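You operate a simulated robot arm through the tools that you are given. There is no shell and no other tool. Be economical: measure what you need, move in short steps, check, and stop when the job is done.

The job below is to be done with a simulated two-armed robot. You get a single attempt, and the scene is never put back.

TASK
Swap the printer's empty core for the roll with the yellow band and feed a label.
Fine: printer off for the swap, core into the bin, lid shut, printer on; the label stays on the ledge. Leave the desk's other keys, switches, knob and plugs.

Only the result counts: the job must be done as asked and must still hold three seconds after the hand-in. Knocking over, shifting, dropping, spilling or breaking anything else fails it. Lids that push on must go on centred and level and be pressed home; caps that screw on are set level and turned clockwise until they are tight.

THE ROBOT
Two 7-joint arms with two-finger grippers on one trunk, hanging from a carriage that runs on a gantry, over the field with the corners [-2.691, 1.222], [-2.7, -0.058], [0, -0.077], [0.008, 1.203] (x, y) and turns from -366 to 321 degrees about z. Base frame: it is fixed where the carriage stands at the start and does not move with it; the origin is on the floor, on the carriage's upright axis, x ahead of it, y to its left, z up; the surface under the hand at the start is at about z = 0.725. Units: m, degrees, N and s.
The left shoulder is at the start at [0.04, 0.158, 1.152], the right one opposite. With the tool pointing down near the work surface each hand reaches from about 0.1 to 0.56 m from the robot's upright axis, wherever it stands, measured 20 degrees to its own side. Places, roughly: button on the mouse [0.5, -0.7, 0.8]; green button of the short stabiliser [0.7, -0.3, 0.9]; grey button on the computer tower [0.6, -0.4, 0.2]; key marked clear on keyboard [0.6, -0.6, 0.8]; key marked enter on keyboard [0.6, -0.6, 0.8]; key marked job on keyboard [0.6, -0.3, 0.8]; key marked log on keyboard [0.6, -0.4, 0.8]; key marked mode on sensor box [1.1, -0.4, 1.8]; key marked on of display box [0.7, -0.6, 0.8]; key marked on under the screen [0.9, -0.4, 1.1]; key marked page on the cradle [0.8, -0.9, 0.8]; key marked print on keyboard [0.6, -0.4, 0.8]; key marked save on display box [0.8, -0.7, 0.8]; key marked step on keyboard [0.5, -0.4, 0.8]; knob on the display box [0.8, -0.7, 0.8]; lid of the label printer [0.6, -0.1, 0.9]. Payload 1.96 kg a hand.
The TCP of each hand is the grasp point between the finger pads, 0.02 m short of the fingertips. In the tool frame z runs along the fingers and y along their closing line. Largest opening 0.072 m; the body of the gripper starts 0.038 m behind the TCP.
Orientation is that of the tool frame in the base frame, as [roll, pitch, yaw] about the fixed x, y, z axes, in that order (R = Rz(yaw) Ry(pitch) Rx(roll)). With the fingers straight down and closing along the base's y, the tool's x points along the base's -x, its y along +y and its z along -z.

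THE INTERFACE
- The arms move only by the tool servo_tool. It takes "left_rows", "right_rows" or both (then of equal length, played together; a hand with none holds still); each is one flat list of numbers, 7 for each row, row after row: the turn, a rotation vector about the base's x, y, z in degrees, then the shift along the base's x, y, z in m, then the finger opening in m, from 0 to 0.072. In form: [ax, ay, az, x, y, z, claw, ax, ay, az, x, y, z, claw, ...]. A call has 1 to 8 rows; each row shifts and turns the commanded pose from where the row before left it. Each row takes 0.2 s and may step no farther than 0.05 m and 8.6 degrees from the row before; otherwise, or with a gripper value out of range, the whole call is refused. A pose out of reach is approached as far as the arm can. The call stops where the force on the tool passes 80 N (or 10 N more than at its start, if that is more) or the arm is blocked; 0.2 s more then pass. The fingers move at their own pace (about 0.045 m/s each) and stop on an object; they squeeze with about 30 N. The grip force told is the motor's: it shows also when the fingers shut on nothing. Time passes only in rows, and 0.2 s behind the last, so rows that do not move let the fingers close. The reply holds the time, the measured pose of the TCP, the force on the tool along the base axes, the opening and the grip force, in the units named above and with some noise, with the torque about the TCP (base axes, N m) and any sound that the robot's microphone picked up.
- Cameras (640 x 400 px; columns grow to the right, rows downward): "scene" is now at [0.2133, -0.0468, 1.5106]; the picture's right is [-0.66, -0.75, 0.00], its down [-0.62, 0.55, -0.56] and it looks along [0.42, -0.37, -0.83] (base axes); focal length 260 px, centre (320, 200). "left" rides on the left gripper at [0.071, -0.019, -0.082] in its tool frame; the picture's right is [0.26, 0.97, 0.00], its down [-0.67, 0.18, -0.72] and it looks along [-0.69, 0.19, 0.70] (tool axes); focal length 280 px, centre (320, 200). "right" rides on the right gripper at [0.071, 0.019, -0.082] in its tool frame; the picture's right is [-0.26, 0.96, 0.00], its down [-0.67, -0.18, -0.72] and it looks along [-0.69, -0.19, 0.70] (tool axes); focal length 280 px, centre (320, 200).
- camera(camera): a new picture of that camera. No time passes.
- raise_lower(by): slides the trunk up (or, below 0, down) by that many m; the arms and the scene camera ride with it, the base frame stays. It gives what a move gives, with no picture.
- roll_base(legs): drives the robot by 1 to 6 legs, each [ahead, left, turn to the left] in m, m and degrees, along the robot's own axes; the way and the turn of a leg run together, so that a leg with both is an arc; at most 1.5 m and 180 degrees a leg. The arms and the cameras ride along, it lands a little off, and it stops where it bumps. It keeps to its track: a leg is cut to what the track allows. It gives what a move gives.
- turn_head(pan, tilt): turns the head with the scene camera to pan (to the left, within 86 degrees either way) and tilt (down, from -29 to 69), counted from straight ahead of the robot. It gives what a move gives.
- probe_pixels(camera, pixels): for up to 12 pixels [column, row] of the newest picture of that camera ("zoom" is the newest enlarged one), the place [x, y, z] in the base frame of the surface seen there, good to about 0.002 m. No time passes.
- enlarge(camera, box): a new picture of the part [left, top, right, bottom] of that camera's present view, enlarged. No time passes.
- close_job(): hands the job in; it is judged then, once.

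Go step by step. Measure first, check grasps and placings, and put right what went wrong. The budget is 80 turns and 62 pictures, counting those below and the enlarged ones. Unless the task says otherwise, let go and move clear before handing in, and close with one line.

The tools are called after "Emit:" as a command line: name --argument value ..., lists and objects as JSON in quotes. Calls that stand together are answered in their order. servo_tool: Moves the arms, as the interface text tells. Its arguments: {"type":"object","properties":{"left_rows":{"type":"array"},"right_rows":{"type":"array"}},"required":[]} The other tools are called the same way: raise_lower (by) slides the trunk up or down; roll_base (legs) drives the base; turn_head (pan, tilt) turns the head that bears the scene camera; camera (camera) takes a picture; probe_pixels (camera, pixels) gives the place of the surface under pixels of a picture; enlarge (camera, box) takes an enlarged picture of a part of a camera's view; close_job () hands the job in.

At the start:

```text
clock: 0.0
left_ee_pos: [0.3677, 0.0247, 1.1379]
left_tcp_rot: [179.8, 0.1, 180.0]
left_contact_force: [0.3, 0.2, -0.8]
left_ft_torque: [0.02, 0.01, 0.01]
left_width: 0.072
left_grip_force: 0.0
right_ee_pos: [0.3549, -0.3229, 1.1392]
right_tcp_rot: [-180.0, 0.0, -180.0]
right_contact_force: [0.3, -0.4, 0.3]
right_ft_torque: [0.0, -0.01, -0.01]
right_width: 0.0717
right_grip_force: 0.0
trunk travel left (down, up): [-0.475, 0.365]
robot x, y, heading: [-0.0008, 0.0007, 0.1]
head pan, tilt: [-41.3, 56.1]
```

scene: 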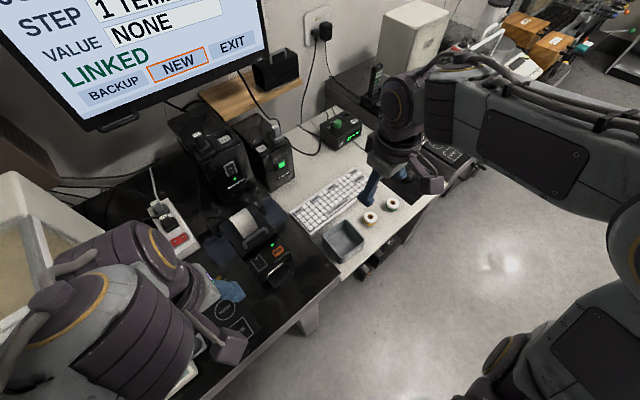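
right: 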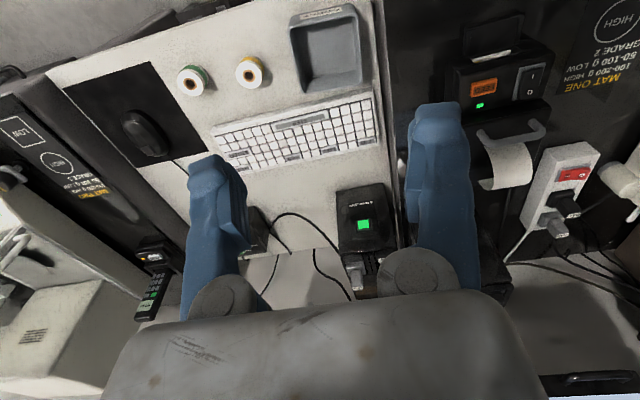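
left: 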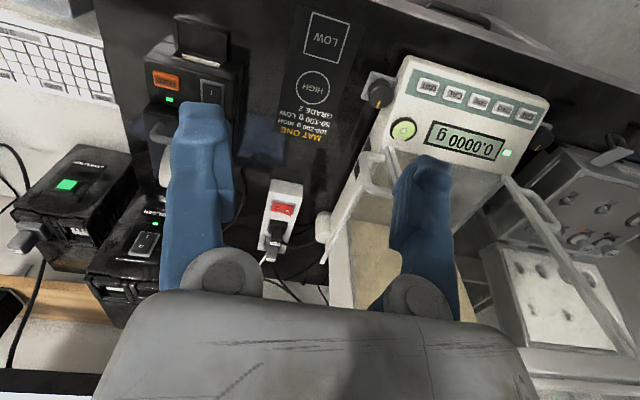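

The printer shows in the right camera at about (500,75), with an orange key, a rocker and a green light, and the two rolls at (193,80) and (250,72). I'll enlarge these first.

Emit:
enlarge --camera "right" --box '[400, 0, 640, 200]'

Emit:
enlarge --camera "right" --box '[160, 0, 400, 150]'

Emit:
enlarge --camera "scene" --box '[200, 180, 360, 320]'

```text
2.00 times, centred on (520, 100) of right
```

zoom: 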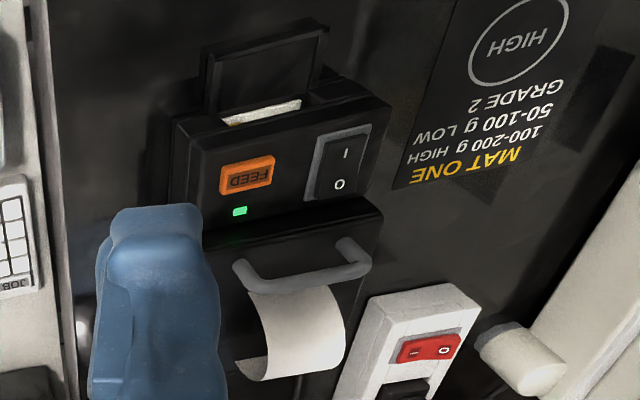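

```text
2.67 times, centred on (280, 75) of right
```

zoom: 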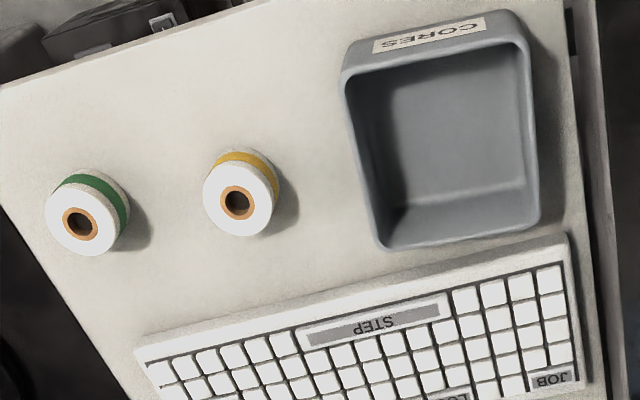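

```text
2.86 times, centred on (280, 250) of scene
```

zoom: 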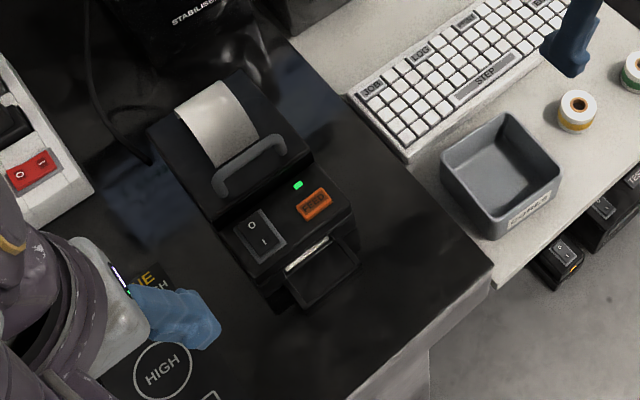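

The scene zoom shows the printer: lid with grey handle at (250,165), rocker at (258,237), FEED at (313,203), ledge at (318,275). I'll measure these along with the bin and the yellow roll at (577,108).

Emit:
probe_pixels --camera "zoom" --pixels '[[216, 180], [284, 142], [250, 158], [152, 130], [245, 70], [312, 158], [218, 222], [252, 228], [266, 242], [313, 205], [318, 275], [215, 110]]'

Emit:
probe_pixels --camera "zoom" --pixels '[[577, 100], [577, 107], [590, 104], [565, 104], [577, 130], [505, 116], [442, 152], [560, 175], [495, 237], [500, 180], [620, 120], [305, 255]]'

Emit:
enlarge --camera "scene" --box '[225, 195, 305, 265]'

Emit:
enlarge --camera "left" --box '[100, 0, 280, 130]'

```text
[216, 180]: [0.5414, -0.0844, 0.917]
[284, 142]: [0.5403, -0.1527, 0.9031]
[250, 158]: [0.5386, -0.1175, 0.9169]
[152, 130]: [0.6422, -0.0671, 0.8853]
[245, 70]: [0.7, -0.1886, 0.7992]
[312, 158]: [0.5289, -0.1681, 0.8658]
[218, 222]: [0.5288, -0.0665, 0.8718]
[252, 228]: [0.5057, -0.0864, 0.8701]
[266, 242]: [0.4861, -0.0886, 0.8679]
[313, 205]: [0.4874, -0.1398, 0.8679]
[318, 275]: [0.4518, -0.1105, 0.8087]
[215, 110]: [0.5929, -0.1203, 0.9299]
```

```text
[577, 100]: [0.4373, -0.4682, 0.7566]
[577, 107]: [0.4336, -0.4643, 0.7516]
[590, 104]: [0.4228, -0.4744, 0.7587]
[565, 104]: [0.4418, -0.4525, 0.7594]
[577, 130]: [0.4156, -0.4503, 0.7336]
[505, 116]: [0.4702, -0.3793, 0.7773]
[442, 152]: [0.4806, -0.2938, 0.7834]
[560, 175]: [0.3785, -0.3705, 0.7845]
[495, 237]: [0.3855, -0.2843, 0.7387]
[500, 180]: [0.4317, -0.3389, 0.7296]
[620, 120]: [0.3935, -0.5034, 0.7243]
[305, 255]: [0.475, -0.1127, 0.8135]
```

```text
5.71 times, centred on (265, 230) of scene
```

zoom: 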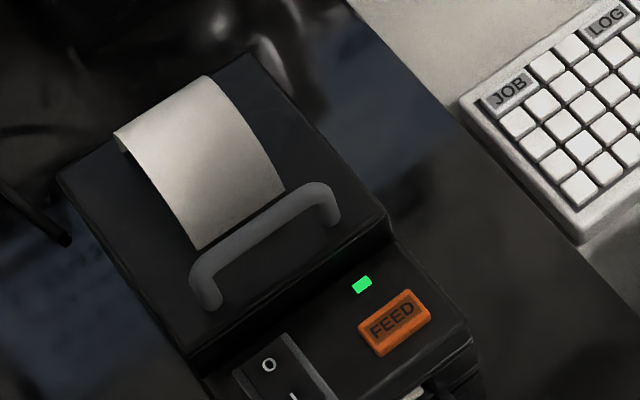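

```text
3.08 times, centred on (190, 65) of left
```

zoom: 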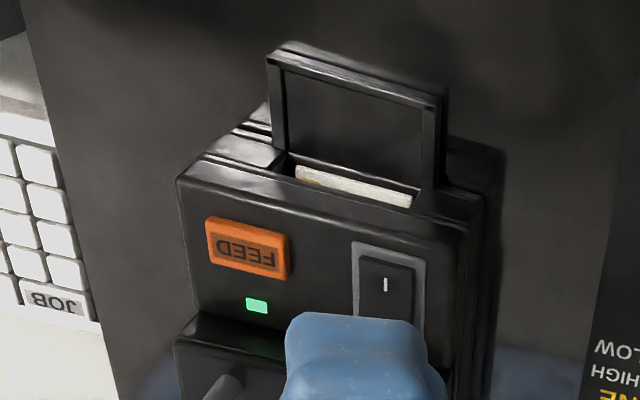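

The printer is on (green light) and its rocker's 0 end is on the lid side at about [0.506,-0.086,0.870]. I'll shift the base to the right for reach and bring the right hand near the printer to look closer.

Emit:
roll_base --legs '[[0, -0.07, 0]]'

Emit:
servo_tool --right_rows '[0, 0, 0, 0.0, 0.045, 0, 0.0, 0, 0, 0, 0.0, 0.045, 0, 0.0, 0, 0, 0, 0.0, 0.045, 0, 0, 0, 0, 0, 0, 0.045, 0, 0, 0, 0, 0, 0.03, 0.03, -0.02, 0]'

Emit:
camera --camera "right"

Emit:
camera --camera "scene"

```text
clock: 1.0
left_ee_pos: [0.3674, -0.0472, 1.1394]
left_tcp_rot: [180.0, 0.0, 179.8]
left_contact_force: [-0.3, -0.2, 0.1]
left_ft_torque: [-0.01, 0.0, 0.01]
left_width: 0.0719
left_grip_force: 0.0
right_ee_pos: [0.3523, -0.3943, 1.1381]
right_tcp_rot: [-179.9, 0.0, 179.9]
right_contact_force: [0.4, -0.2, 0.3]
right_ft_torque: [0.01, -0.03, 0.01]
right_width: 0.0722
right_grip_force: 0.1
trunk travel left (down, up): [-0.475, 0.365]
robot x, y, heading: [-0.0024, -0.0707, -0.3]
head pan, tilt: [-41.3, 56.1]
```

```text
clock: 2.2
left_ee_pos: [0.3685, -0.0466, 1.1392]
left_tcp_rot: [179.9, -0.1, 179.9]
left_contact_force: [0.4, -0.4, -0.4]
left_ft_torque: [-0.02, -0.02, -0.02]
left_width: 0.0721
left_grip_force: 0.0
right_ee_pos: [0.3844, -0.1844, 1.1227]
right_tcp_rot: [179.2, 0.4, 179.9]
right_contact_force: [-0.4, 0.6, -0.3]
right_ft_torque: [-0.01, 0.01, -0.02]
right_width: 0.0
right_grip_force: 27.1
trunk travel left (down, up): [-0.475, 0.365]
robot x, y, heading: [-0.0017, -0.0708, -0.1]
head pan, tilt: [-41.3, 56.1]
```

```text
53 pictures are left
```

right: 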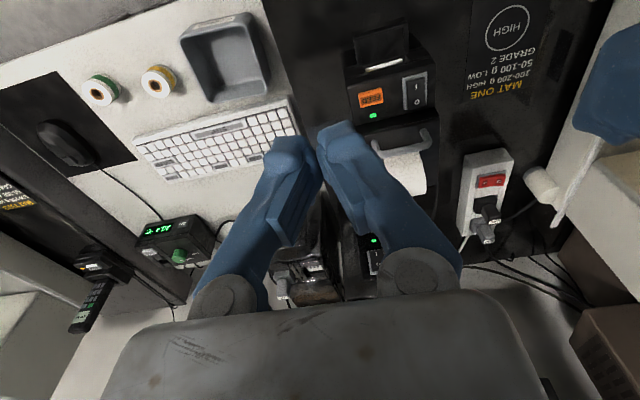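

```text
52 pictures are left
```

scene: 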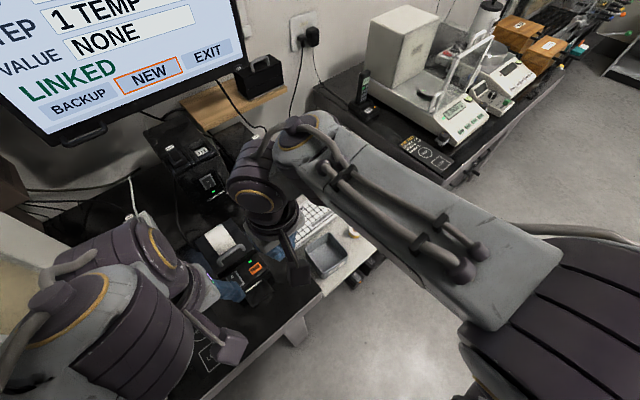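

The right camera shows the rocker at (414,90), with the lid and paper at (405,165). I'll enlarge that part and measure it.

Emit:
enlarge --camera "right" --box '[330, 20, 450, 205]'

```text
2.16 times, centred on (390, 112) of right
```

zoom: 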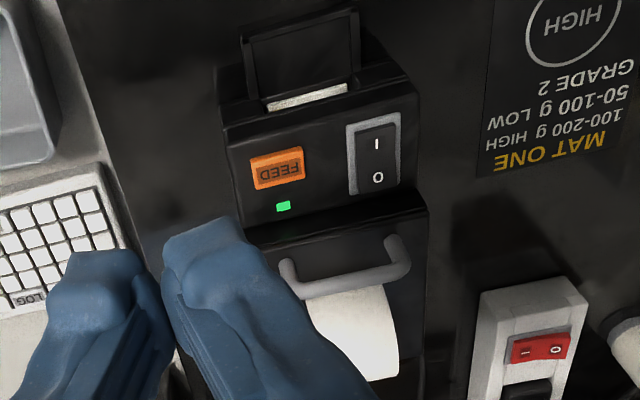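

Emit:
probe_pixels --camera "zoom" --pixels '[[376, 145], [378, 178], [363, 160], [394, 158], [373, 128], [380, 191], [355, 365], [335, 310], [345, 282], [300, 225], [410, 300], [450, 350]]'

```text
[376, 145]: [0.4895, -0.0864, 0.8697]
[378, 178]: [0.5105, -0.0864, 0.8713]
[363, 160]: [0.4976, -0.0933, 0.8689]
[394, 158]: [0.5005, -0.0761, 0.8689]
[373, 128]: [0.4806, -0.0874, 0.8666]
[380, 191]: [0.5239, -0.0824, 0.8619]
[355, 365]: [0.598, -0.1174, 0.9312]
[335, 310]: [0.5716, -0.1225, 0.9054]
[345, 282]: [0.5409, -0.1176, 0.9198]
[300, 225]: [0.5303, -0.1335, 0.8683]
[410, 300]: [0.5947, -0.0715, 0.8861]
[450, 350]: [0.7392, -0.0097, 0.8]
```

The rocker spans x 0.481–0.517 at y -0.086, top 0.871. I'll go above the 0 end with the fingers closed and leaning slightly back, clear of the handle.

Emit:
servo_tool --right_rows '[0, -6, 0, 0.02, 0.02, -0.03, 0, 0, 0, 0, 0.025, 0.02, -0.035, 0, 0, 0, 0, 0.025, 0.02, -0.035, 0, 0, 0, 0, 0.025, 0.02, -0.035, 0, 0, 0, 0, 0.025, 0.0184, -0.035, 0, 0, 0, 0, 0.0056, 0, -0.035, 0, 0, 0, 0, 0, 0, 0, 0]'

Emit:
camera --camera "right"

```text
clock: 3.8
left_ee_pos: [0.3673, -0.0466, 1.1383]
left_tcp_rot: [-180.0, -0.1, 179.8]
left_contact_force: [-0.7, -0.7, 0.4]
left_ft_torque: [0.02, -0.03, 0.02]
left_width: 0.072
left_grip_force: 0.1
right_ee_pos: [0.5084, -0.0859, 0.9157]
right_tcp_rot: [-180.0, 5.9, 179.9]
right_contact_force: [-0.3, -0.3, 0.5]
right_ft_torque: [0.02, -0.02, 0.0]
right_width: 0.0
right_grip_force: 29.4
trunk travel left (down, up): [-0.475, 0.365]
robot x, y, heading: [-0.001, -0.0681, 0.1]
head pan, tilt: [-41.3, 56.1]
```

```text
50 pictures are left
```

right: 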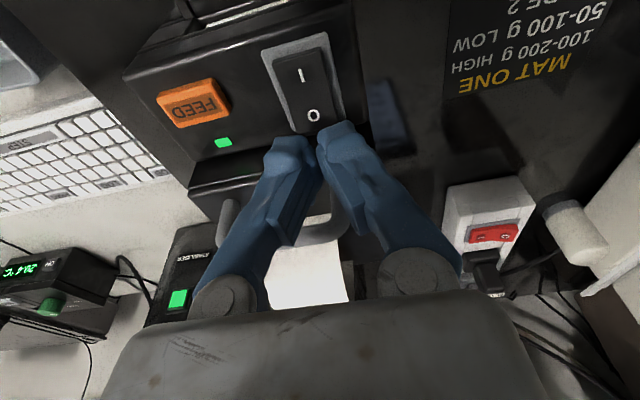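

The fingers sit right above the 0 mark (313,115). I'll press down in small steps.

Emit:
servo_tool --right_rows '[0, 0, 0, 0.001, 0, -0.012, 0, 0, 0, 0, 0, 0, -0.008, 0, 0, 0, 0, 0, 0, -0.004, 0, 0, 0, 0, 0, 0, -0.002, 0, 0, 0, 0, 0, 0, -0.001, 0]'

Emit:
enlarge --camera "right" --box '[140, 30, 400, 200]'

```text
clock: 5.0
left_ee_pos: [0.3656, -0.046, 1.1381]
left_tcp_rot: [-180.0, 0.0, 179.9]
left_contact_force: [-3.1, 6.1, -3.8]
left_ft_torque: [0.26, 0.07, -0.13]
left_width: 0.067
left_grip_force: 0.0
right_ee_pos: [0.5107, -0.0854, 0.8884]
right_tcp_rot: [180.0, 6.0, 179.9]
right_contact_force: [-6.7, -1.2, 22.7]
right_ft_torque: [0.02, 0.28, -0.01]
right_width: 0.0059
right_grip_force: 29.8
trunk travel left (down, up): [-0.475, 0.365]
robot x, y, heading: [-0.0003, -0.0665, -0.2]
head pan, tilt: [-41.3, 56.1]
```

```text
2.35 times, centred on (270, 115) of right
```

zoom: 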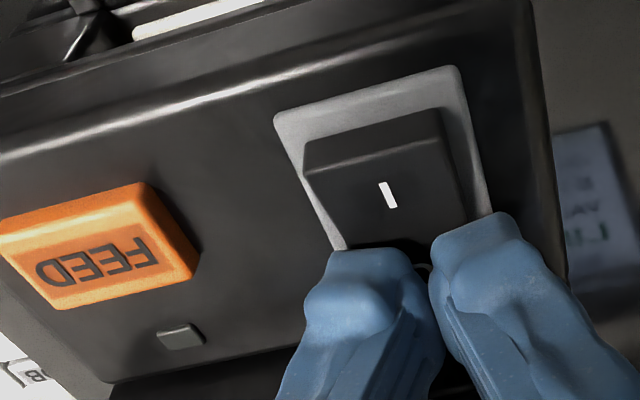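

The light is out and the rocker has flipped, but the left finger reads a light touch (width 0.067), so the right forearm is brushing it. I'll lift the right hand and move the left one away.

Emit:
servo_tool --right_rows '[0, 0, 0, -0.002, 0, 0.02, 0, 0, 0, 0, -0.003, -0.002, 0.02, 0, 0, 0, 0, 0, 0, 0, 0, 0, 0, 0, 0, 0, 0, 0, 0, 0, 0, 0, 0, 0, 0, 0, 0, 0, 0, 0, 0, 0]' --left_rows '[0, 0, 0, 0, 0.01, 0, 0.072, 0, 0, 0, 0, 0.03, 0, 0.072, 0, 0, 0, 0, 0.045, 0, 0.072, 0, 0, 0, 0, 0.045, 0, 0.072, 0, 0, 0, 0, 0.045, 0, 0.072, 0, 0, 0, 0, 0.03, 0, 0.072]'

Emit:
camera --camera "right"

Emit:
camera --camera "scene"

```text
clock: 6.4
left_ee_pos: [0.368, 0.1598, 1.1366]
left_tcp_rot: [-180.0, 0.0, 180.0]
left_contact_force: [-1.2, -0.5, 0.4]
left_ft_torque: [0.01, -0.01, -0.03]
left_width: 0.0721
left_grip_force: 0.0
right_ee_pos: [0.5054, -0.0878, 0.9273]
right_tcp_rot: [-180.0, 6.1, 179.9]
right_contact_force: [1.0, -0.6, -1.3]
right_ft_torque: [0.01, 0.0, 0.01]
right_width: 0.0001
right_grip_force: 29.6
trunk travel left (down, up): [-0.475, 0.365]
robot x, y, heading: [-0.0005, -0.0698, -0.2]
head pan, tilt: [-41.3, 56.1]
```

```text
48 pictures are left
```

right: 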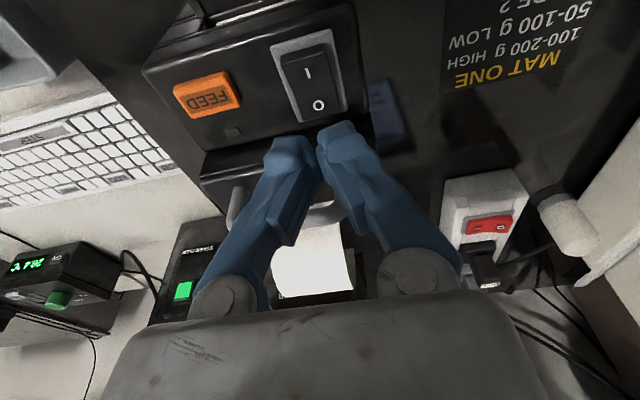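

```text
47 pictures are left
```

scene: 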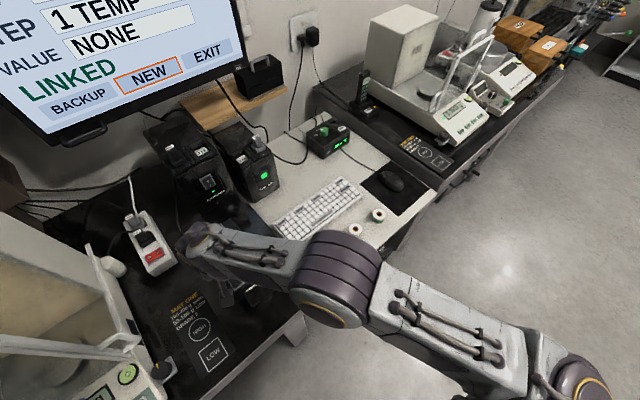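

The printer is off, the 0 side is down and both arms are free. Next I'll turn the right hand a quarter turn above the printer so it can grip the lid handle bar (x≈0.541, y≈-0.118, top 0.919).

Emit:
servo_tool --right_rows '[0, 6, 0, 0, 0, 0.04, 0.024, 0, 0, 8.5, 0.005, -0.005, 0.02, 0.024, 0, 0, 8.5, 0.005, -0.005, 0, 0.024, 0, 0, 8.5, 0.005, -0.005, 0, 0.024, 0, 0, 8.5, 0.005, -0.005, 0, 0.024, 0, 0, 8.5, 0.005, -0.005, 0, 0.024, 0, 0, 8.5, 0.005, -0.005, 0, 0.024]'

Emit:
servo_tool --right_rows '[0, 0, 8.5, 0.0056, 0, 0, 0.024, 0, 0, 8.5, 0, 0, 0, 0.024, 0, 0, 8.5, 0, 0, 0, 0.024, 0, 0, 8.5, 0, 0, 0, 0.024, 0, 0, 5, 0, 0, 0, 0.024, 0, 0, 0, 0, 0, 0, 0.024]'

Emit:
camera --camera "right"

Emit:
camera --camera "left"

```text
clock: 8.0
left_ee_pos: [0.3679, 0.1589, 1.1377]
left_tcp_rot: [180.0, 0.0, 180.0]
left_contact_force: [0.4, 0.7, 0.1]
left_ft_torque: [0.03, -0.02, -0.01]
left_width: 0.072
left_grip_force: 0.0
right_ee_pos: [0.5358, -0.1184, 0.9869]
right_tcp_rot: [-179.9, -0.1, -129.0]
right_contact_force: [-0.7, -0.4, 0.1]
right_ft_torque: [0.05, 0.0, 0.01]
right_width: 0.024
right_grip_force: 0.0
trunk travel left (down, up): [-0.475, 0.365]
robot x, y, heading: [-0.0029, -0.0705, -0.2]
head pan, tilt: [-41.3, 56.1]
```

```text
clock: 9.4
left_ee_pos: [0.3655, 0.1594, 1.138]
left_tcp_rot: [-180.0, 0.0, 179.8]
left_contact_force: [-0.2, -0.2, -0.6]
left_ft_torque: [-0.02, 0.0, 0.02]
left_width: 0.072
left_grip_force: 0.2
right_ee_pos: [0.5414, -0.1161, 0.9869]
right_tcp_rot: [180.0, 0.1, -90.0]
right_contact_force: [-0.4, -0.4, -0.1]
right_ft_torque: [0.01, 0.01, 0.03]
right_width: 0.0241
right_grip_force: 0.1
trunk travel left (down, up): [-0.475, 0.365]
robot x, y, heading: [-0.0022, -0.0744, -0.1]
head pan, tilt: [-41.3, 56.1]
```

```text
46 pictures are left
```

right: 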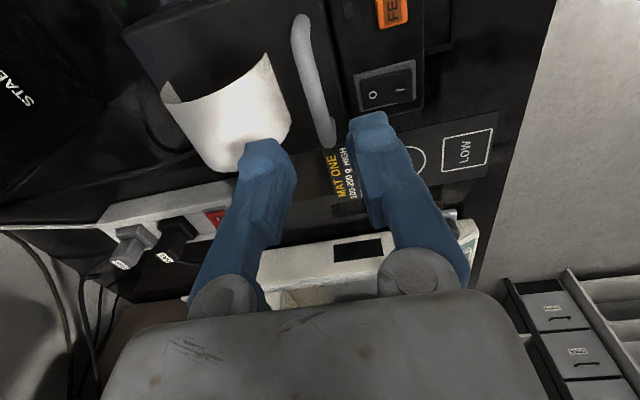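

```text
45 pictures are left
```

left: 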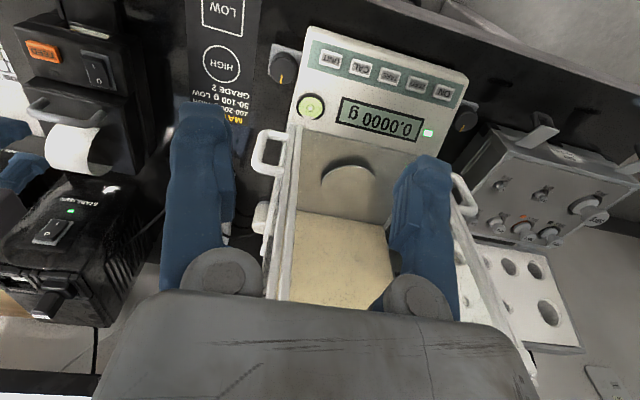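

The white piece is a curved hump fixed on the lid, and the handle bar lies between the fingers in x. I'll go down and grip the bar.

Emit:
servo_tool --right_rows '[0, 0, 0, 0, 0, -0.03, 0.024, 0, 0, 0, 0, -0.001, -0.025, 0.024, 0, 0, 0, 0, 0, -0.01, 0.024, 0, 0, 0, 0, 0, 0, 0.0, 0, 0, 0, 0, 0, 0, 0, 0, 0, 0, 0, 0, 0, 0]'

```text
clock: 10.8
left_ee_pos: [0.3692, 0.1593, 1.1381]
left_tcp_rot: [-180.0, 0.1, 179.9]
left_contact_force: [0.4, 0.4, 0.3]
left_ft_torque: [0.02, 0.04, 0.0]
left_width: 0.0718
left_grip_force: 0.1
right_ee_pos: [0.5439, -0.1183, 0.9235]
right_tcp_rot: [-179.8, 0.0, -90.0]
right_contact_force: [17.5, 0.1, -10.9]
right_ft_torque: [0.12, -0.14, 0.04]
right_width: 0.0059
right_grip_force: 34.1
trunk travel left (down, up): [-0.475, 0.365]
robot x, y, heading: [-0.0038, -0.069, -0.0]
head pan, tilt: [-41.3, 56.1]
```

The bar is gripped at width 0.006. I'll lift it along the lid's arc, about 40° first, and watch the forces.

Emit:
servo_tool --right_rows '[0, 0, 0, 0.0063, 0, 0.0083, 0, 0, 0, 0, 0.0046, 0, 0.0083, 0, 0, 0, 0, 0.0055, 0, 0.0077, 0, 0, 0, 0, 0.0056, 0, 0.0076, 0, 0, 0, 0, 0.0067, 0, 0.0065, 0, 0, 0, 0, 0.0068, 0, 0.0065, 0, 0, 0, 0, 0.0078, 0, 0.0053, 0, 0, 0, 0, 0.0078, 0, 0.0053, 0]'

Emit:
camera --camera "scene"

```text
clock: 11.5
left_ee_pos: [0.374, 0.1622, 1.1393]
left_tcp_rot: [-180.0, 0.2, 180.0]
left_contact_force: [-0.2, 0.3, 1.4]
left_ft_torque: [-0.02, 0.02, -0.02]
left_width: 0.072
left_grip_force: 0.1
right_ee_pos: [0.5543, -0.1167, 0.9379]
right_tcp_rot: [-179.2, 0.3, -90.3]
right_contact_force: [56.9, 3.7, -48.8]
right_ft_torque: [0.18, -0.17, 0.35]
right_width: 0.0066
right_grip_force: 34.3
right hand out of reach, approached as far as the arm can: row 1, 2, 3
trunk travel left (down, up): [-0.475, 0.365]
robot x, y, heading: [0.0019, -0.0701, 0.2]
head pan, tilt: [-41.3, 56.1]
stopped in row 3 (right hand): the force on the tool passed its limit at 84 N (the readings are from after the stop); the commanded pose is now the measured one
```

```text
44 pictures are left
```

scene: 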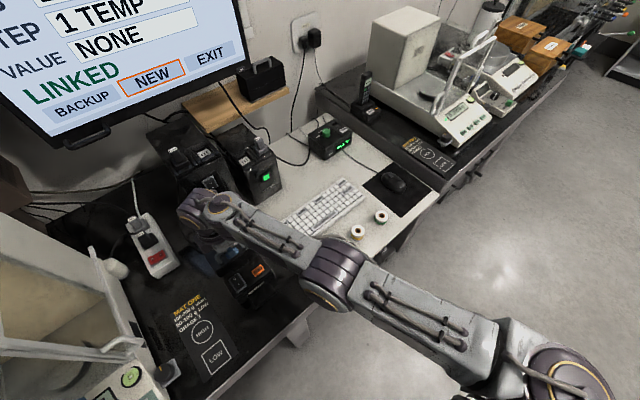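

The arm ran out of forward reach, so the lid pulled it along the radius. I'll set the lid back, let go, and turn the robot left to bring the right shoulder forward.

Emit:
servo_tool --right_rows '[0, 0, 0, -0.003, 0, -0.005, 0, 0, 0, 0, -0.003, 0, -0.005, 0, 0, 0, 0, -0.003, 0, -0.004, 0, 0, 0, 0, 0, 0, 0, 0.024, 0, 0, 0, 0, 0, 0, 0.024, 0, 0, 0, 0, 0, 0.03, 0.024, 0, 0, 0, -0.02, 0, 0.04, 0.024, 0, 0, 0, -0.02, 0, 0.04, 0.024]'

Emit:
roll_base --legs '[[0, 0, 20]]'

Emit:
camera --camera "right"

```text
clock: 13.3
left_ee_pos: [0.3667, 0.1588, 1.137]
left_tcp_rot: [180.0, 0.0, 179.9]
left_contact_force: [-0.5, 0.4, -0.4]
left_ft_torque: [0.02, -0.02, 0.01]
left_width: 0.0719
left_grip_force: 0.1
right_ee_pos: [0.4969, -0.1187, 1.0349]
right_tcp_rot: [-179.9, 0.1, -90.1]
right_contact_force: [0.5, 0.4, -0.1]
right_ft_torque: [0.04, -0.02, 0.0]
right_width: 0.024
right_grip_force: 0.0
trunk travel left (down, up): [-0.475, 0.365]
robot x, y, heading: [-0.0021, -0.0713, -0.1]
head pan, tilt: [-41.3, 56.1]
```

```text
clock: 14.8
left_ee_pos: [0.2654, 0.2708, 1.1361]
left_tcp_rot: [180.0, -0.1, -160.1]
left_contact_force: [-0.7, -0.7, 1.0]
left_ft_torque: [0.04, -0.02, 0.03]
left_width: 0.0719
left_grip_force: 0.1
right_ee_pos: [0.4842, 0.0545, 1.0346]
right_tcp_rot: [-179.8, 0.1, -70.3]
right_contact_force: [-0.2, -0.3, -0.6]
right_ft_torque: [0.01, 0.0, 0.02]
right_width: 0.0239
right_grip_force: 0.0
trunk travel left (down, up): [-0.475, 0.365]
robot x, y, heading: [-0.0016, -0.0687, 19.9]
head pan, tilt: [-41.3, 56.1]
```

```text
43 pictures are left
```

right: 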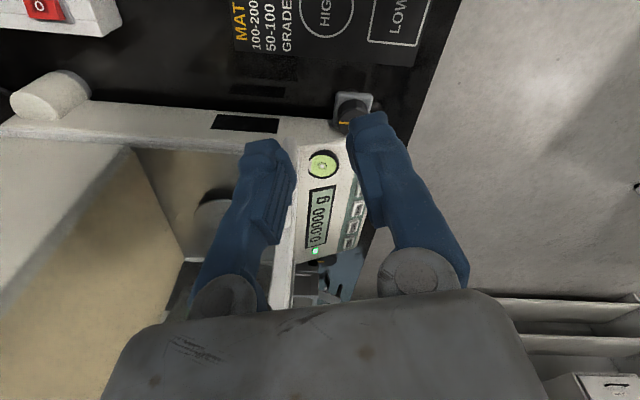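

I'm now at heading 20. I'll bring the right hand back over the handle, leaning the fingers 15° forward to save reach.

Emit:
servo_tool --right_rows '[0, 0, -6.6, 0.015, -0.04, 0, 0.024, 0, 0, -6.6, 0.015, -0.04, 0, 0.024, 0, 0, -6.5, 0.015, -0.045, -0.01, 0.024, 0, -7.5, 0, 0.015, -0.0475, -0.01, 0.024, 0, -7.5, 0, 0, 0, -0.02, 0.024, 0, 0, 0, 0, 0, 0, 0.024]'

Emit:
camera --camera "right"

```text
refused: row 4 steps farther than a row can; nothing moved
```

```text
42 pictures are left
```

right: 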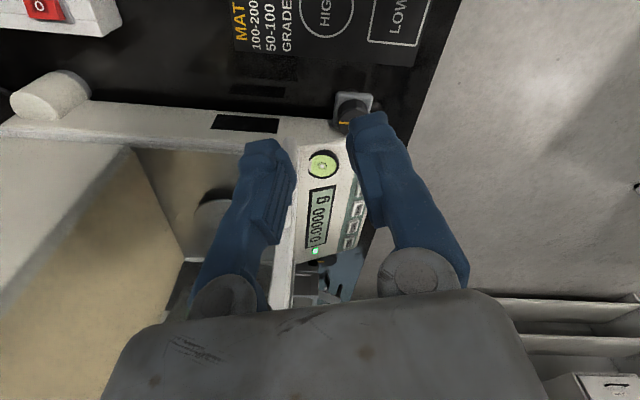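

Row 4 was a little too long, so nothing moved. I'll repeat it with smaller steps.

Emit:
servo_tool --right_rows '[0, 0, -6.6, 0.012, -0.035, 0, 0.024, 0, 0, -6.6, 0.012, -0.035, 0, 0.024, 0, 0, -6.5, 0.012, -0.035, -0.01, 0.024, 0, -7.5, 0, 0.012, -0.035, -0.01, 0.024, 0, -7.5, 0, 0.011, -0.0325, -0.02, 0.024, 0, 0, 0, 0, 0, 0, 0.024]'

Emit:
camera --camera "right"

```text
clock: 16.1
left_ee_pos: [0.265, 0.2708, 1.1377]
left_tcp_rot: [-179.9, -0.1, -160.0]
left_contact_force: [0.1, 0.6, -0.8]
left_ft_torque: [-0.01, 0.0, 0.0]
left_width: 0.0719
left_grip_force: 0.1
right_ee_pos: [0.5428, -0.1187, 0.9941]
right_tcp_rot: [-164.7, 0.1, -89.9]
right_contact_force: [-0.1, 0.0, -1.0]
right_ft_torque: [0.01, 0.0, 0.01]
right_width: 0.024
right_grip_force: 0.1
trunk travel left (down, up): [-0.475, 0.365]
robot x, y, heading: [-0.0016, -0.0666, 20.0]
head pan, tilt: [-41.3, 56.1]
```

```text
41 pictures are left
```

right: 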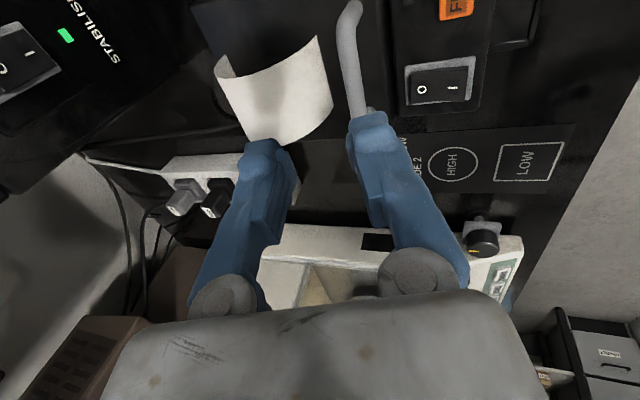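

The handle bar shows at (352,60), a bit in front of the fingertips' mid-line. I'll probe the bar and the rocker for the exact place and any shift.

Emit:
probe_pixels --camera "right" --pixels '[[345, 40], [349, 60], [353, 80], [357, 95], [423, 90], [275, 80], [455, 87], [340, 35]]'

```text
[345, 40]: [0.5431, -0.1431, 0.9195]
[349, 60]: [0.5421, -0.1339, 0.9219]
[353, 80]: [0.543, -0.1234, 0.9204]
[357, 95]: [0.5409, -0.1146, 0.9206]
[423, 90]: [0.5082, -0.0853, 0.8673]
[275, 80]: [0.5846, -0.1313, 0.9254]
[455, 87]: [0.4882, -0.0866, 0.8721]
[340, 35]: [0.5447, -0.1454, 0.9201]
```

The bar centre is about x 0.5425, z 0.917, and the printer has not shifted. I'll go down, grip it, and lift a first part of the arc.

Emit:
servo_tool --right_rows '[0, 0, 0, -0.001, 0, -0.03, 0.024, 0, 0, 0, -0.001, 0, -0.03, 0.024, 0, 0, 0, 0, 0, -0.009, 0.024, 0, 0, 0, 0, 0, 0, 0.0, 0, 0, 0, 0, 0, 0, 0, 0, 0, 0, 0, 0, 0, 0]'

Emit:
servo_tool --right_rows '[0, 0, 0, 0.003, 0, 0.008, 0, 0, 0, 0, 0.004, 0, 0.008, 0, 0, 0, 0, 0.0055, 0, 0.0077, 0, 0, 0, 0, 0.0056, 0, 0.0076, 0]'

```text
clock: 17.6
left_ee_pos: [0.2662, 0.2709, 1.1377]
left_tcp_rot: [-180.0, 0.0, -160.2]
left_contact_force: [0.0, 0.4, 0.5]
left_ft_torque: [-0.01, 0.0, -0.01]
left_width: 0.072
left_grip_force: 0.2
right_ee_pos: [0.542, -0.118, 0.9244]
right_tcp_rot: [-164.8, 0.2, -89.9]
right_contact_force: [0.4, 0.2, -1.0]
right_ft_torque: [0.07, 0.06, -0.4]
right_width: 0.008
right_grip_force: 36.1
trunk travel left (down, up): [-0.475, 0.365]
robot x, y, heading: [-0.0034, -0.0696, 20.0]
head pan, tilt: [-41.3, 56.1]
```

```text
clock: 18.6
left_ee_pos: [0.2637, 0.2699, 1.1388]
left_tcp_rot: [180.0, -0.1, -160.1]
left_contact_force: [0.6, -0.5, -0.7]
left_ft_torque: [0.02, 0.0, 0.01]
left_width: 0.0721
left_grip_force: 0.0
right_ee_pos: [0.5555, -0.1178, 0.9589]
right_tcp_rot: [-165.1, 0.1, -89.7]
right_contact_force: [-17.6, -0.5, 16.8]
right_ft_torque: [0.08, 0.27, 0.1]
right_width: 0.0059
right_grip_force: 29.6
trunk travel left (down, up): [-0.475, 0.365]
robot x, y, heading: [-0.0018, -0.0703, 20.0]
head pan, tilt: [-41.3, 56.1]
```

The lid is rising with a modest radial push of about 24 N, so the hinge is a bit higher than I guessed. I'll carry on along the corrected arc.

Emit:
servo_tool --right_rows '[0, 0, 0, 0.004, 0, 0.0085, 0, 0, 0, 0, 0.0053, 0, 0.0073, 0, 0, 0, 0, 0.0062, 0, 0.0065, 0, 0, 0, 0, 0.0068, 0, 0.006, 0, 0, 0, 0, 0.0073, 0, 0.0053, 0, 0, 0, 0, 0.0077, 0, 0.0049, 0]'

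Emit:
camera --camera "scene"

```text
clock: 19.9
left_ee_pos: [0.2656, 0.2711, 1.1375]
left_tcp_rot: [179.9, 0.0, -160.1]
left_contact_force: [-0.5, -0.4, 0.1]
left_ft_torque: [-0.01, 0.01, -0.04]
left_width: 0.0719
left_grip_force: 0.0
right_ee_pos: [0.5962, -0.1189, 0.9957]
right_tcp_rot: [-164.8, 0.0, -89.9]
right_contact_force: [-0.7, 0.3, -0.1]
right_ft_torque: [-0.01, 0.0, -0.03]
right_width: 0.0002
right_grip_force: 29.4
trunk travel left (down, up): [-0.475, 0.365]
robot x, y, heading: [-0.0015, -0.0701, 20.0]
head pan, tilt: [-41.3, 56.1]
```

```text
40 pictures are left
```

scene: 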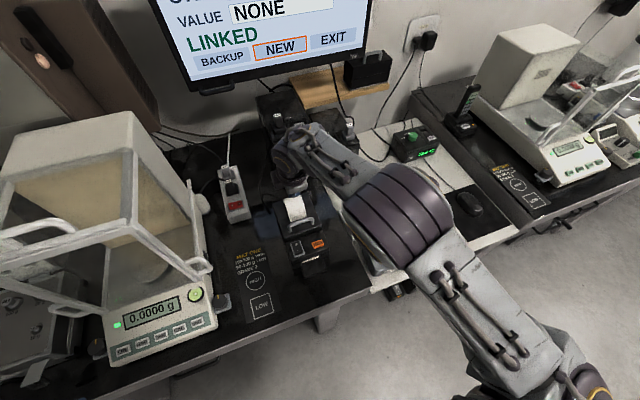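

The fingers slipped off and the lid fell shut again. A grip from the front is safer, with one finger under the bar and one over it, so I'll tilt the hand to 65° forward in front of the handle.

Emit:
servo_tool --right_rows '[0, -8.4, 0, -0.018, 0, 0.02, 0.018, 0, -8.4, 0, -0.018, 0, 0.01, 0.018, 0, -8.4, 0, -0.018, 0, 0, 0.018, 0, -8.3, 0, -0.018, 0, -0.02, 0.018, 0, -8.3, 0, -0.018, 0, -0.02, 0.018, 0, -8.2, 0, -0.018, 0, -0.026, 0.018, 0, 0, 0, 0, 0, 0, 0.018]'

Emit:
camera --camera "right"

```text
clock: 21.6
left_ee_pos: [0.2652, 0.2715, 1.1373]
left_tcp_rot: [-180.0, 0.1, -160.1]
left_contact_force: [-1.2, 0.2, 0.6]
left_ft_torque: [0.03, 0.04, 0.04]
left_width: 0.0721
left_grip_force: 0.0
right_ee_pos: [0.4871, -0.1191, 0.9601]
right_tcp_rot: [-114.8, 0.0, -89.7]
right_contact_force: [0.3, 0.4, -0.5]
right_ft_torque: [0.0, 0.02, 0.0]
right_width: 0.0184
right_grip_force: 0.1
trunk travel left (down, up): [-0.475, 0.365]
robot x, y, heading: [0.0024, -0.0747, 20.0]
head pan, tilt: [-41.3, 56.1]
```

```text
39 pictures are left
```

right: 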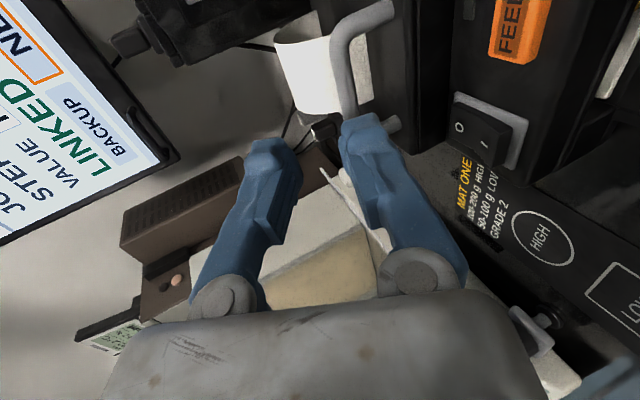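

The hand is in front of the bar at (350,60). I'll lower onto the approach line, slide the lower finger under the bar, and close.

Emit:
servo_tool --right_rows '[0, 0, 0, 0.001, 0, -0.018, 0.018, 0, 0, 0, 0.018, 0, -0.0085, 0.018, 0, 0, 0, 0.018, 0, -0.0085, 0.018, 0, 0, 0, 0.0185, 0, -0.0085, 0.018, 0, 0, 0, 0, 0, 0, 0.018, 0, 0, 0, 0, 0, 0, 0.0, 0, 0, 0, 0, 0, 0, 0]'

Emit:
camera --camera "right"

```text
clock: 23.1
left_ee_pos: [0.2657, 0.2705, 1.1368]
left_tcp_rot: [-179.9, -0.1, -160.0]
left_contact_force: [0.2, 0.3, -0.9]
left_ft_torque: [0.01, -0.02, 0.01]
left_width: 0.072
left_grip_force: 0.1
right_ee_pos: [0.5453, -0.117, 0.917]
right_tcp_rot: [-114.7, 0.0, -89.9]
right_contact_force: [2.1, -0.7, -2.7]
right_ft_torque: [0.3, 0.04, -0.17]
right_width: 0.006
right_grip_force: 26.7
trunk travel left (down, up): [-0.475, 0.365]
robot x, y, heading: [0.0003, -0.0712, 20.1]
head pan, tilt: [-41.3, 56.1]
```

```text
38 pictures are left
```

right: 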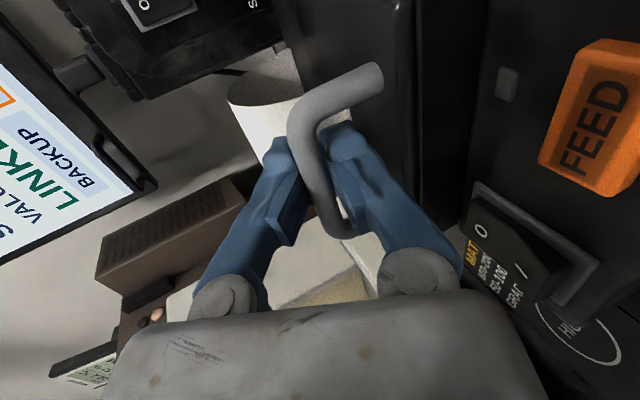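

The bar is held between the fingers. I'll lift along the arc again, turning the hand a little with it.

Emit:
servo_tool --right_rows '[0, 3, 0, 0.0036, 0, 0.0138, 0, 0, 3, 0, 0.0055, 0, 0.0132, 0, 0, 3, 0, 0.0073, 0, 0.0122, 0, 0, 3, 0, 0.0089, 0, 0.0112, 0]'

```text
clock: 23.8
left_ee_pos: [0.2701, 0.2723, 1.1378]
left_tcp_rot: [-179.8, 0.1, -160.1]
left_contact_force: [0.0, 0.3, -0.1]
left_ft_torque: [0.03, 0.03, 0.03]
left_width: 0.0718
left_grip_force: 0.1
right_ee_pos: [0.5572, -0.1177, 0.9414]
right_tcp_rot: [-121.3, 0.0, -89.9]
right_contact_force: [37.3, 2.1, -37.2]
right_ft_torque: [0.42, 0.11, -0.27]
right_width: 0.006
right_grip_force: 32.1
trunk travel left (down, up): [-0.475, 0.365]
robot x, y, heading: [-0.0011, -0.0703, 20.0]
head pan, tilt: [-41.3, 56.1]
stopped in row 3 (right hand): the force on the tool passed its limit at 100 N (the readings are from after the stop); the commanded pose is now the measured one
```

The pull was toward the hinge, so the hinge sits lower than assumed, near (0.648, 0.881). I'll continue with that arc in short calls.

Emit:
servo_tool --right_rows '[0, 3, 0, 0.0066, 0, 0.0045, 0, 0, 3, 0, 0.0055, 0, 0.006, 0, 0, 3, 0, 0.0054, 0, 0.0054, 0]'

```text
clock: 24.6
left_ee_pos: [0.2685, 0.2715, 1.1376]
left_tcp_rot: [179.9, 0.0, -160.1]
left_contact_force: [0.4, 0.0, -0.7]
left_ft_torque: [0.01, -0.03, 0.01]
left_width: 0.0719
left_grip_force: 0.2
right_ee_pos: [0.5706, -0.1183, 0.9525]
right_tcp_rot: [-130.3, 0.0, -90.0]
right_contact_force: [28.0, -0.2, -36.6]
right_ft_torque: [0.31, 0.1, -0.07]
right_width: 0.006
right_grip_force: 32.7
trunk travel left (down, up): [-0.475, 0.365]
robot x, y, heading: [-0.0016, -0.069, 20.0]
head pan, tilt: [-41.3, 56.1]
stopped in row 3 (right hand): the force on the tool passed its limit at 82 N (the readings are from after the stop); the commanded pose is now the measured one
```

The force is still directed down and forward. I'll look at how the lid has actually moved.

Emit:
camera --camera "right"

Emit:
enlarge --camera "scene" --box '[240, 150, 380, 280]'

Emit:
camera --camera "left"

```text
37 pictures are left
```

right: 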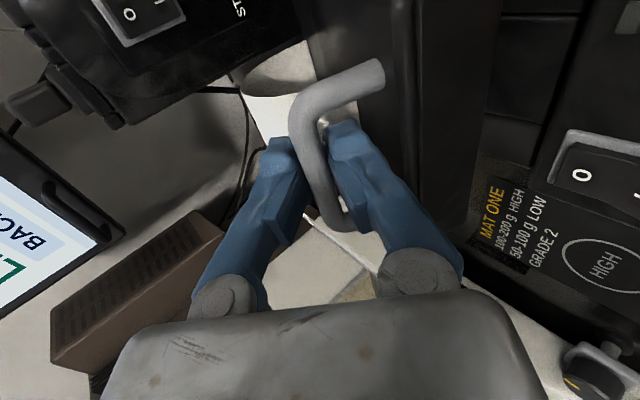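

```text
3.08 times, centred on (310, 215) of scene
```

zoom: 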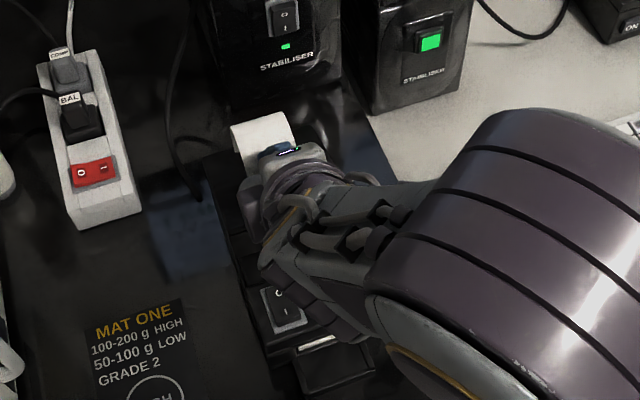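

```text
35 pictures are left
```

left: 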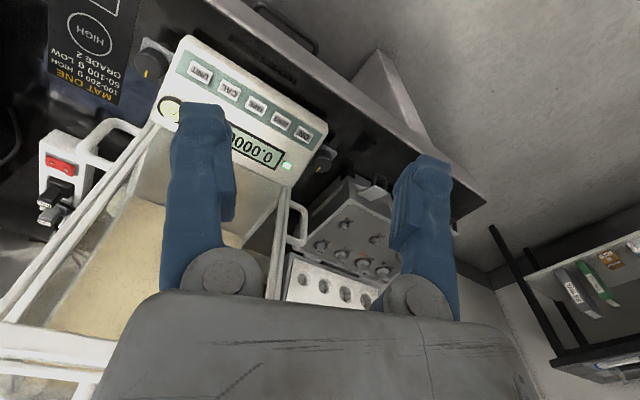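

I'll probe the lid and the panel in the right picture to get the lid's angle.

Emit:
probe_pixels --camera "right" --pixels '[[400, 60], [400, 130], [360, 40], [330, 30], [430, 100], [455, 100], [480, 100], [505, 100], [540, 100], [585, 175], [340, 100], [262, 100]]'

```text
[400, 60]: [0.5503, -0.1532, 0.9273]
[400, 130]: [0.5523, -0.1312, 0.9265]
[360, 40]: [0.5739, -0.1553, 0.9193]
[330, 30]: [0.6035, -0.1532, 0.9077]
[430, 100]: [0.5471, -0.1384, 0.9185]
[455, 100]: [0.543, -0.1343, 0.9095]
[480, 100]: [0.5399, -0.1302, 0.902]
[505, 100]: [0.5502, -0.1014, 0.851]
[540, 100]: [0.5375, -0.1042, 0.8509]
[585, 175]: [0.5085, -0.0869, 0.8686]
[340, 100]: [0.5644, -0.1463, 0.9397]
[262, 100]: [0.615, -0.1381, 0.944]
```

The lid is open about 20° and the fit puts its hinge near (0.657, 0.848). I'll continue along that arc.

Emit:
servo_tool --right_rows '[0, 1, 0, 0.0095, 0, 0.004, 0, 0, 1, 0, 0.0092, 0, 0.0042, 0, 0, 2, 0, 0.0081, 0, 0.0044, 0, 0, 2, 0, 0.0082, 0, 0.0039, 0, 0, 2, 0, 0.0086, 0, 0.0033, 0, 0, 2, 0, 0.0088, 0, 0.0027, 0]'

```text
clock: 26.0
left_ee_pos: [0.2661, 0.2714, 1.1386]
left_tcp_rot: [180.0, 0.0, -160.0]
left_contact_force: [-1.0, -0.4, 0.5]
left_ft_torque: [-0.01, 0.01, 0.02]
left_width: 0.0723
left_grip_force: 0.0
right_ee_pos: [0.6212, -0.117, 0.9755]
right_tcp_rot: [-140.3, 0.0, -90.0]
right_contact_force: [3.4, 1.7, -14.4]
right_ft_torque: [0.14, 0.02, -0.48]
right_width: 0.0059
right_grip_force: 31.2
trunk travel left (down, up): [-0.475, 0.365]
robot x, y, heading: [-0.0005, -0.0688, 20.0]
head pan, tilt: [-41.3, 56.1]
```

Forces are low and the lid is about 44° open. I'll keep going.

Emit:
servo_tool --right_rows '[0, 2, 0, 0.009, 0, 0.002, 0, 0, 2, 0, 0.009, 0, 0.0015, 0, 0, 2, 0, 0.0091, 0, 0.0008, 0, 0, 2, 0, 0.0092, 0, 0.0002, 0, 0, 2, 0, 0.0092, 0, -0.0005, 0, 0, 2, 0, 0.0091, 0, -0.0011, 0]'

Emit:
camera --camera "right"

```text
clock: 27.4
left_ee_pos: [0.2638, 0.2708, 1.1369]
left_tcp_rot: [180.0, -0.1, -160.1]
left_contact_force: [-0.3, 0.0, 0.0]
left_ft_torque: [-0.01, -0.01, 0.02]
left_width: 0.0718
left_grip_force: 0.1
right_ee_pos: [0.6736, -0.1176, 0.9759]
right_tcp_rot: [-152.5, 0.0, -90.0]
right_contact_force: [-5.6, 0.9, -23.2]
right_ft_torque: [0.31, 0.0, -0.32]
right_width: 0.0062
right_grip_force: 31.6
trunk travel left (down, up): [-0.475, 0.365]
robot x, y, heading: [-0.0003, -0.0693, 19.9]
head pan, tilt: [-41.3, 56.1]
```

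```text
34 pictures are left
```

right: 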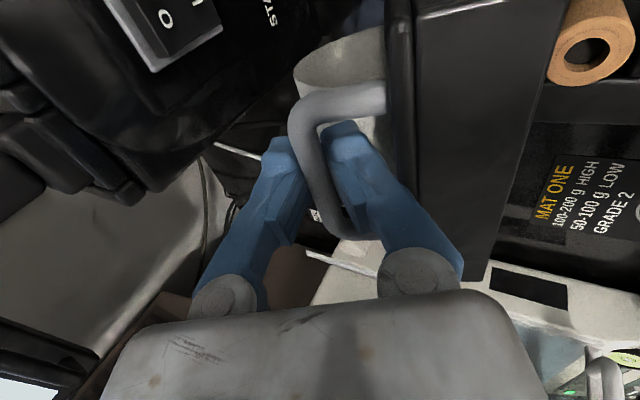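

The lid is about 68° open, and the cardboard core shows at (590,45). I'll carry it past vertical so it stays open.

Emit:
servo_tool --right_rows '[0, 3, 0, 0.009, 0, -0.0016, 0, 0, 3, 0, 0.0088, 0, -0.0025, 0, 0, 3, 0, 0.0088, 0, -0.003, 0, 0, 3, 0, 0.0084, 0, -0.0036, 0, 0, 2, 0, 0.0082, 0, -0.0042, 0, 0, 2, 0, 0.0078, 0, -0.0047, 0]'

Emit:
camera --camera "scene"

```text
clock: 28.8
left_ee_pos: [0.2666, 0.2729, 1.1378]
left_tcp_rot: [179.9, 0.0, -160.0]
left_contact_force: [-0.2, -1.0, -0.7]
left_ft_torque: [-0.01, 0.01, -0.03]
left_width: 0.0718
left_grip_force: 0.0
right_ee_pos: [0.6778, -0.1342, 0.9676]
right_tcp_rot: [-164.5, 0.0, -90.0]
right_contact_force: [0.1, 9.0, -2.1]
right_ft_torque: [-0.01, -0.09, -0.11]
right_width: 0.0061
right_grip_force: 30.1
right hand out of reach, approached as far as the arm can: row 2, 3, 4, 5, 6
trunk travel left (down, up): [-0.475, 0.365]
robot x, y, heading: [-0.0001, -0.0714, 20.0]
head pan, tilt: [-41.3, 56.1]
```

```text
33 pictures are left
```

scene: 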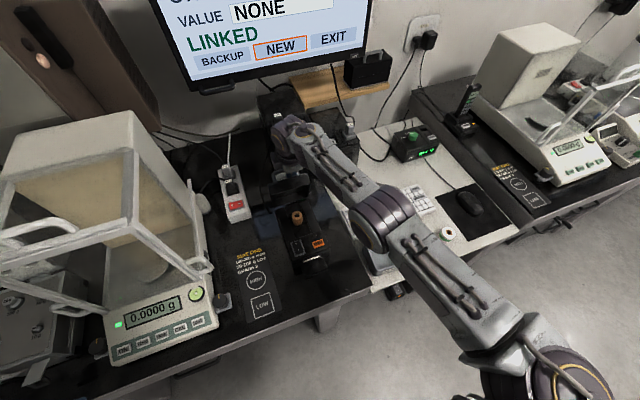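

The lid stands at about 70°, at the limit of the right arm's reach. I'll hold it there and push it past vertical from below with the left hand, fingers forward; first I'll probe the right elbow and the balance for a clear path.

Emit:
probe_pixels --camera "scene" --pixels '[[380, 210], [330, 160], [410, 230], [440, 290], [300, 130], [296, 215], [130, 120], [185, 215], [202, 200], [290, 205], [310, 185], [285, 180]]'

Emit:
enlarge --camera "scene" --box '[250, 130, 360, 270]'

```text
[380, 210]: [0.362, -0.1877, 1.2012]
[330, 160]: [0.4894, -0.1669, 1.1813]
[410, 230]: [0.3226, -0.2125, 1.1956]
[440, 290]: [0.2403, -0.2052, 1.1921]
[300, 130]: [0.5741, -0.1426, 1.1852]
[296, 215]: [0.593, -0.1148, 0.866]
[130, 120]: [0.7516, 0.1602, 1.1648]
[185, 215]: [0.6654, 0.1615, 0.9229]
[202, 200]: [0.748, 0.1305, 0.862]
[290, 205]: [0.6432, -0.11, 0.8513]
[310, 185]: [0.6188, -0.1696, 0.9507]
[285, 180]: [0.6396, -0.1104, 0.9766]
```

```text
2.86 times, centred on (305, 200) of scene
```

zoom: 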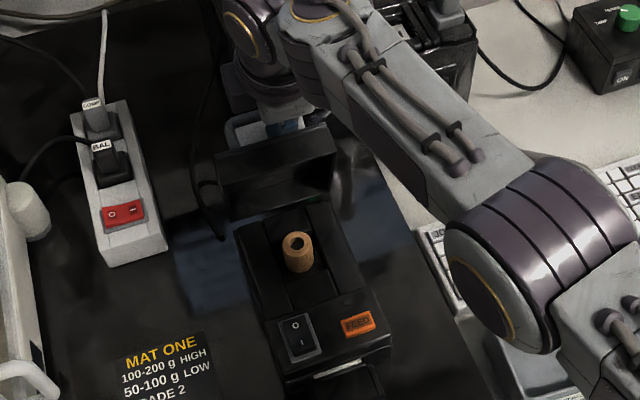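

The core stands upright on a post at about (0.593, -0.115), top z 0.866, so roll handling is from above. I'll bring the left hand across in front of the robot and tilt it forward.

Emit:
servo_tool --left_rows '[0, 0, -6.7, 0, -0.043, 0, 0.0, 0, 0, -6.7, 0, -0.043, 0, 0, 0, 0, -6.6, 0, -0.043, 0, 0, 0, -8.4, 0, 0, -0.043, 0, 0, 0, -8.4, 0, 0.01, -0.043, -0.01, 0, 0, -8.4, 0, 0.02, -0.04, -0.01, 0, 0, -8.3, 0, 0.02, -0.04, -0.01, 0, 0, -8.3, 0, 0.02, -0.04, -0.01, 0]'

Emit:
camera --camera "scene"

```text
clock: 30.8
left_ee_pos: [0.3629, -0.0184, 1.1318]
left_tcp_rot: [-173.7, 44.1, -168.5]
left_contact_force: [0.3, 0.6, 0.7]
left_ft_torque: [-0.01, -0.03, -0.03]
left_width: 0.0001
left_grip_force: 29.1
right_ee_pos: [0.6768, -0.1334, 0.9677]
right_tcp_rot: [-164.4, -0.1, -89.7]
right_contact_force: [-0.7, 0.8, 0.2]
right_ft_torque: [0.03, 0.02, -0.02]
right_width: 0.0061
right_grip_force: 29.4
trunk travel left (down, up): [-0.475, 0.365]
robot x, y, heading: [-0.0018, -0.0711, 20.0]
head pan, tilt: [-41.3, 56.1]
stopped in row 8 (left hand): the arm was blocked; the commanded pose is now the measured one
```

```text
31 pictures are left
```

scene: 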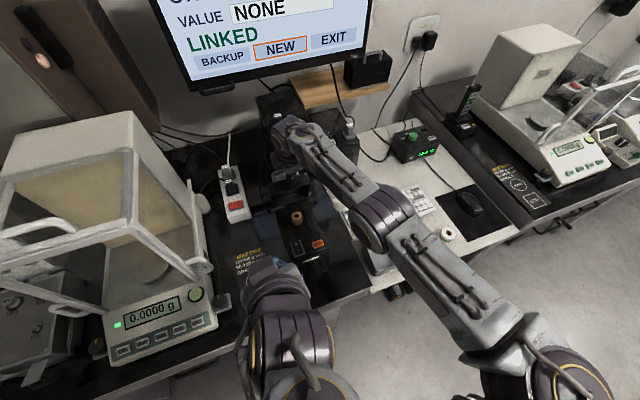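

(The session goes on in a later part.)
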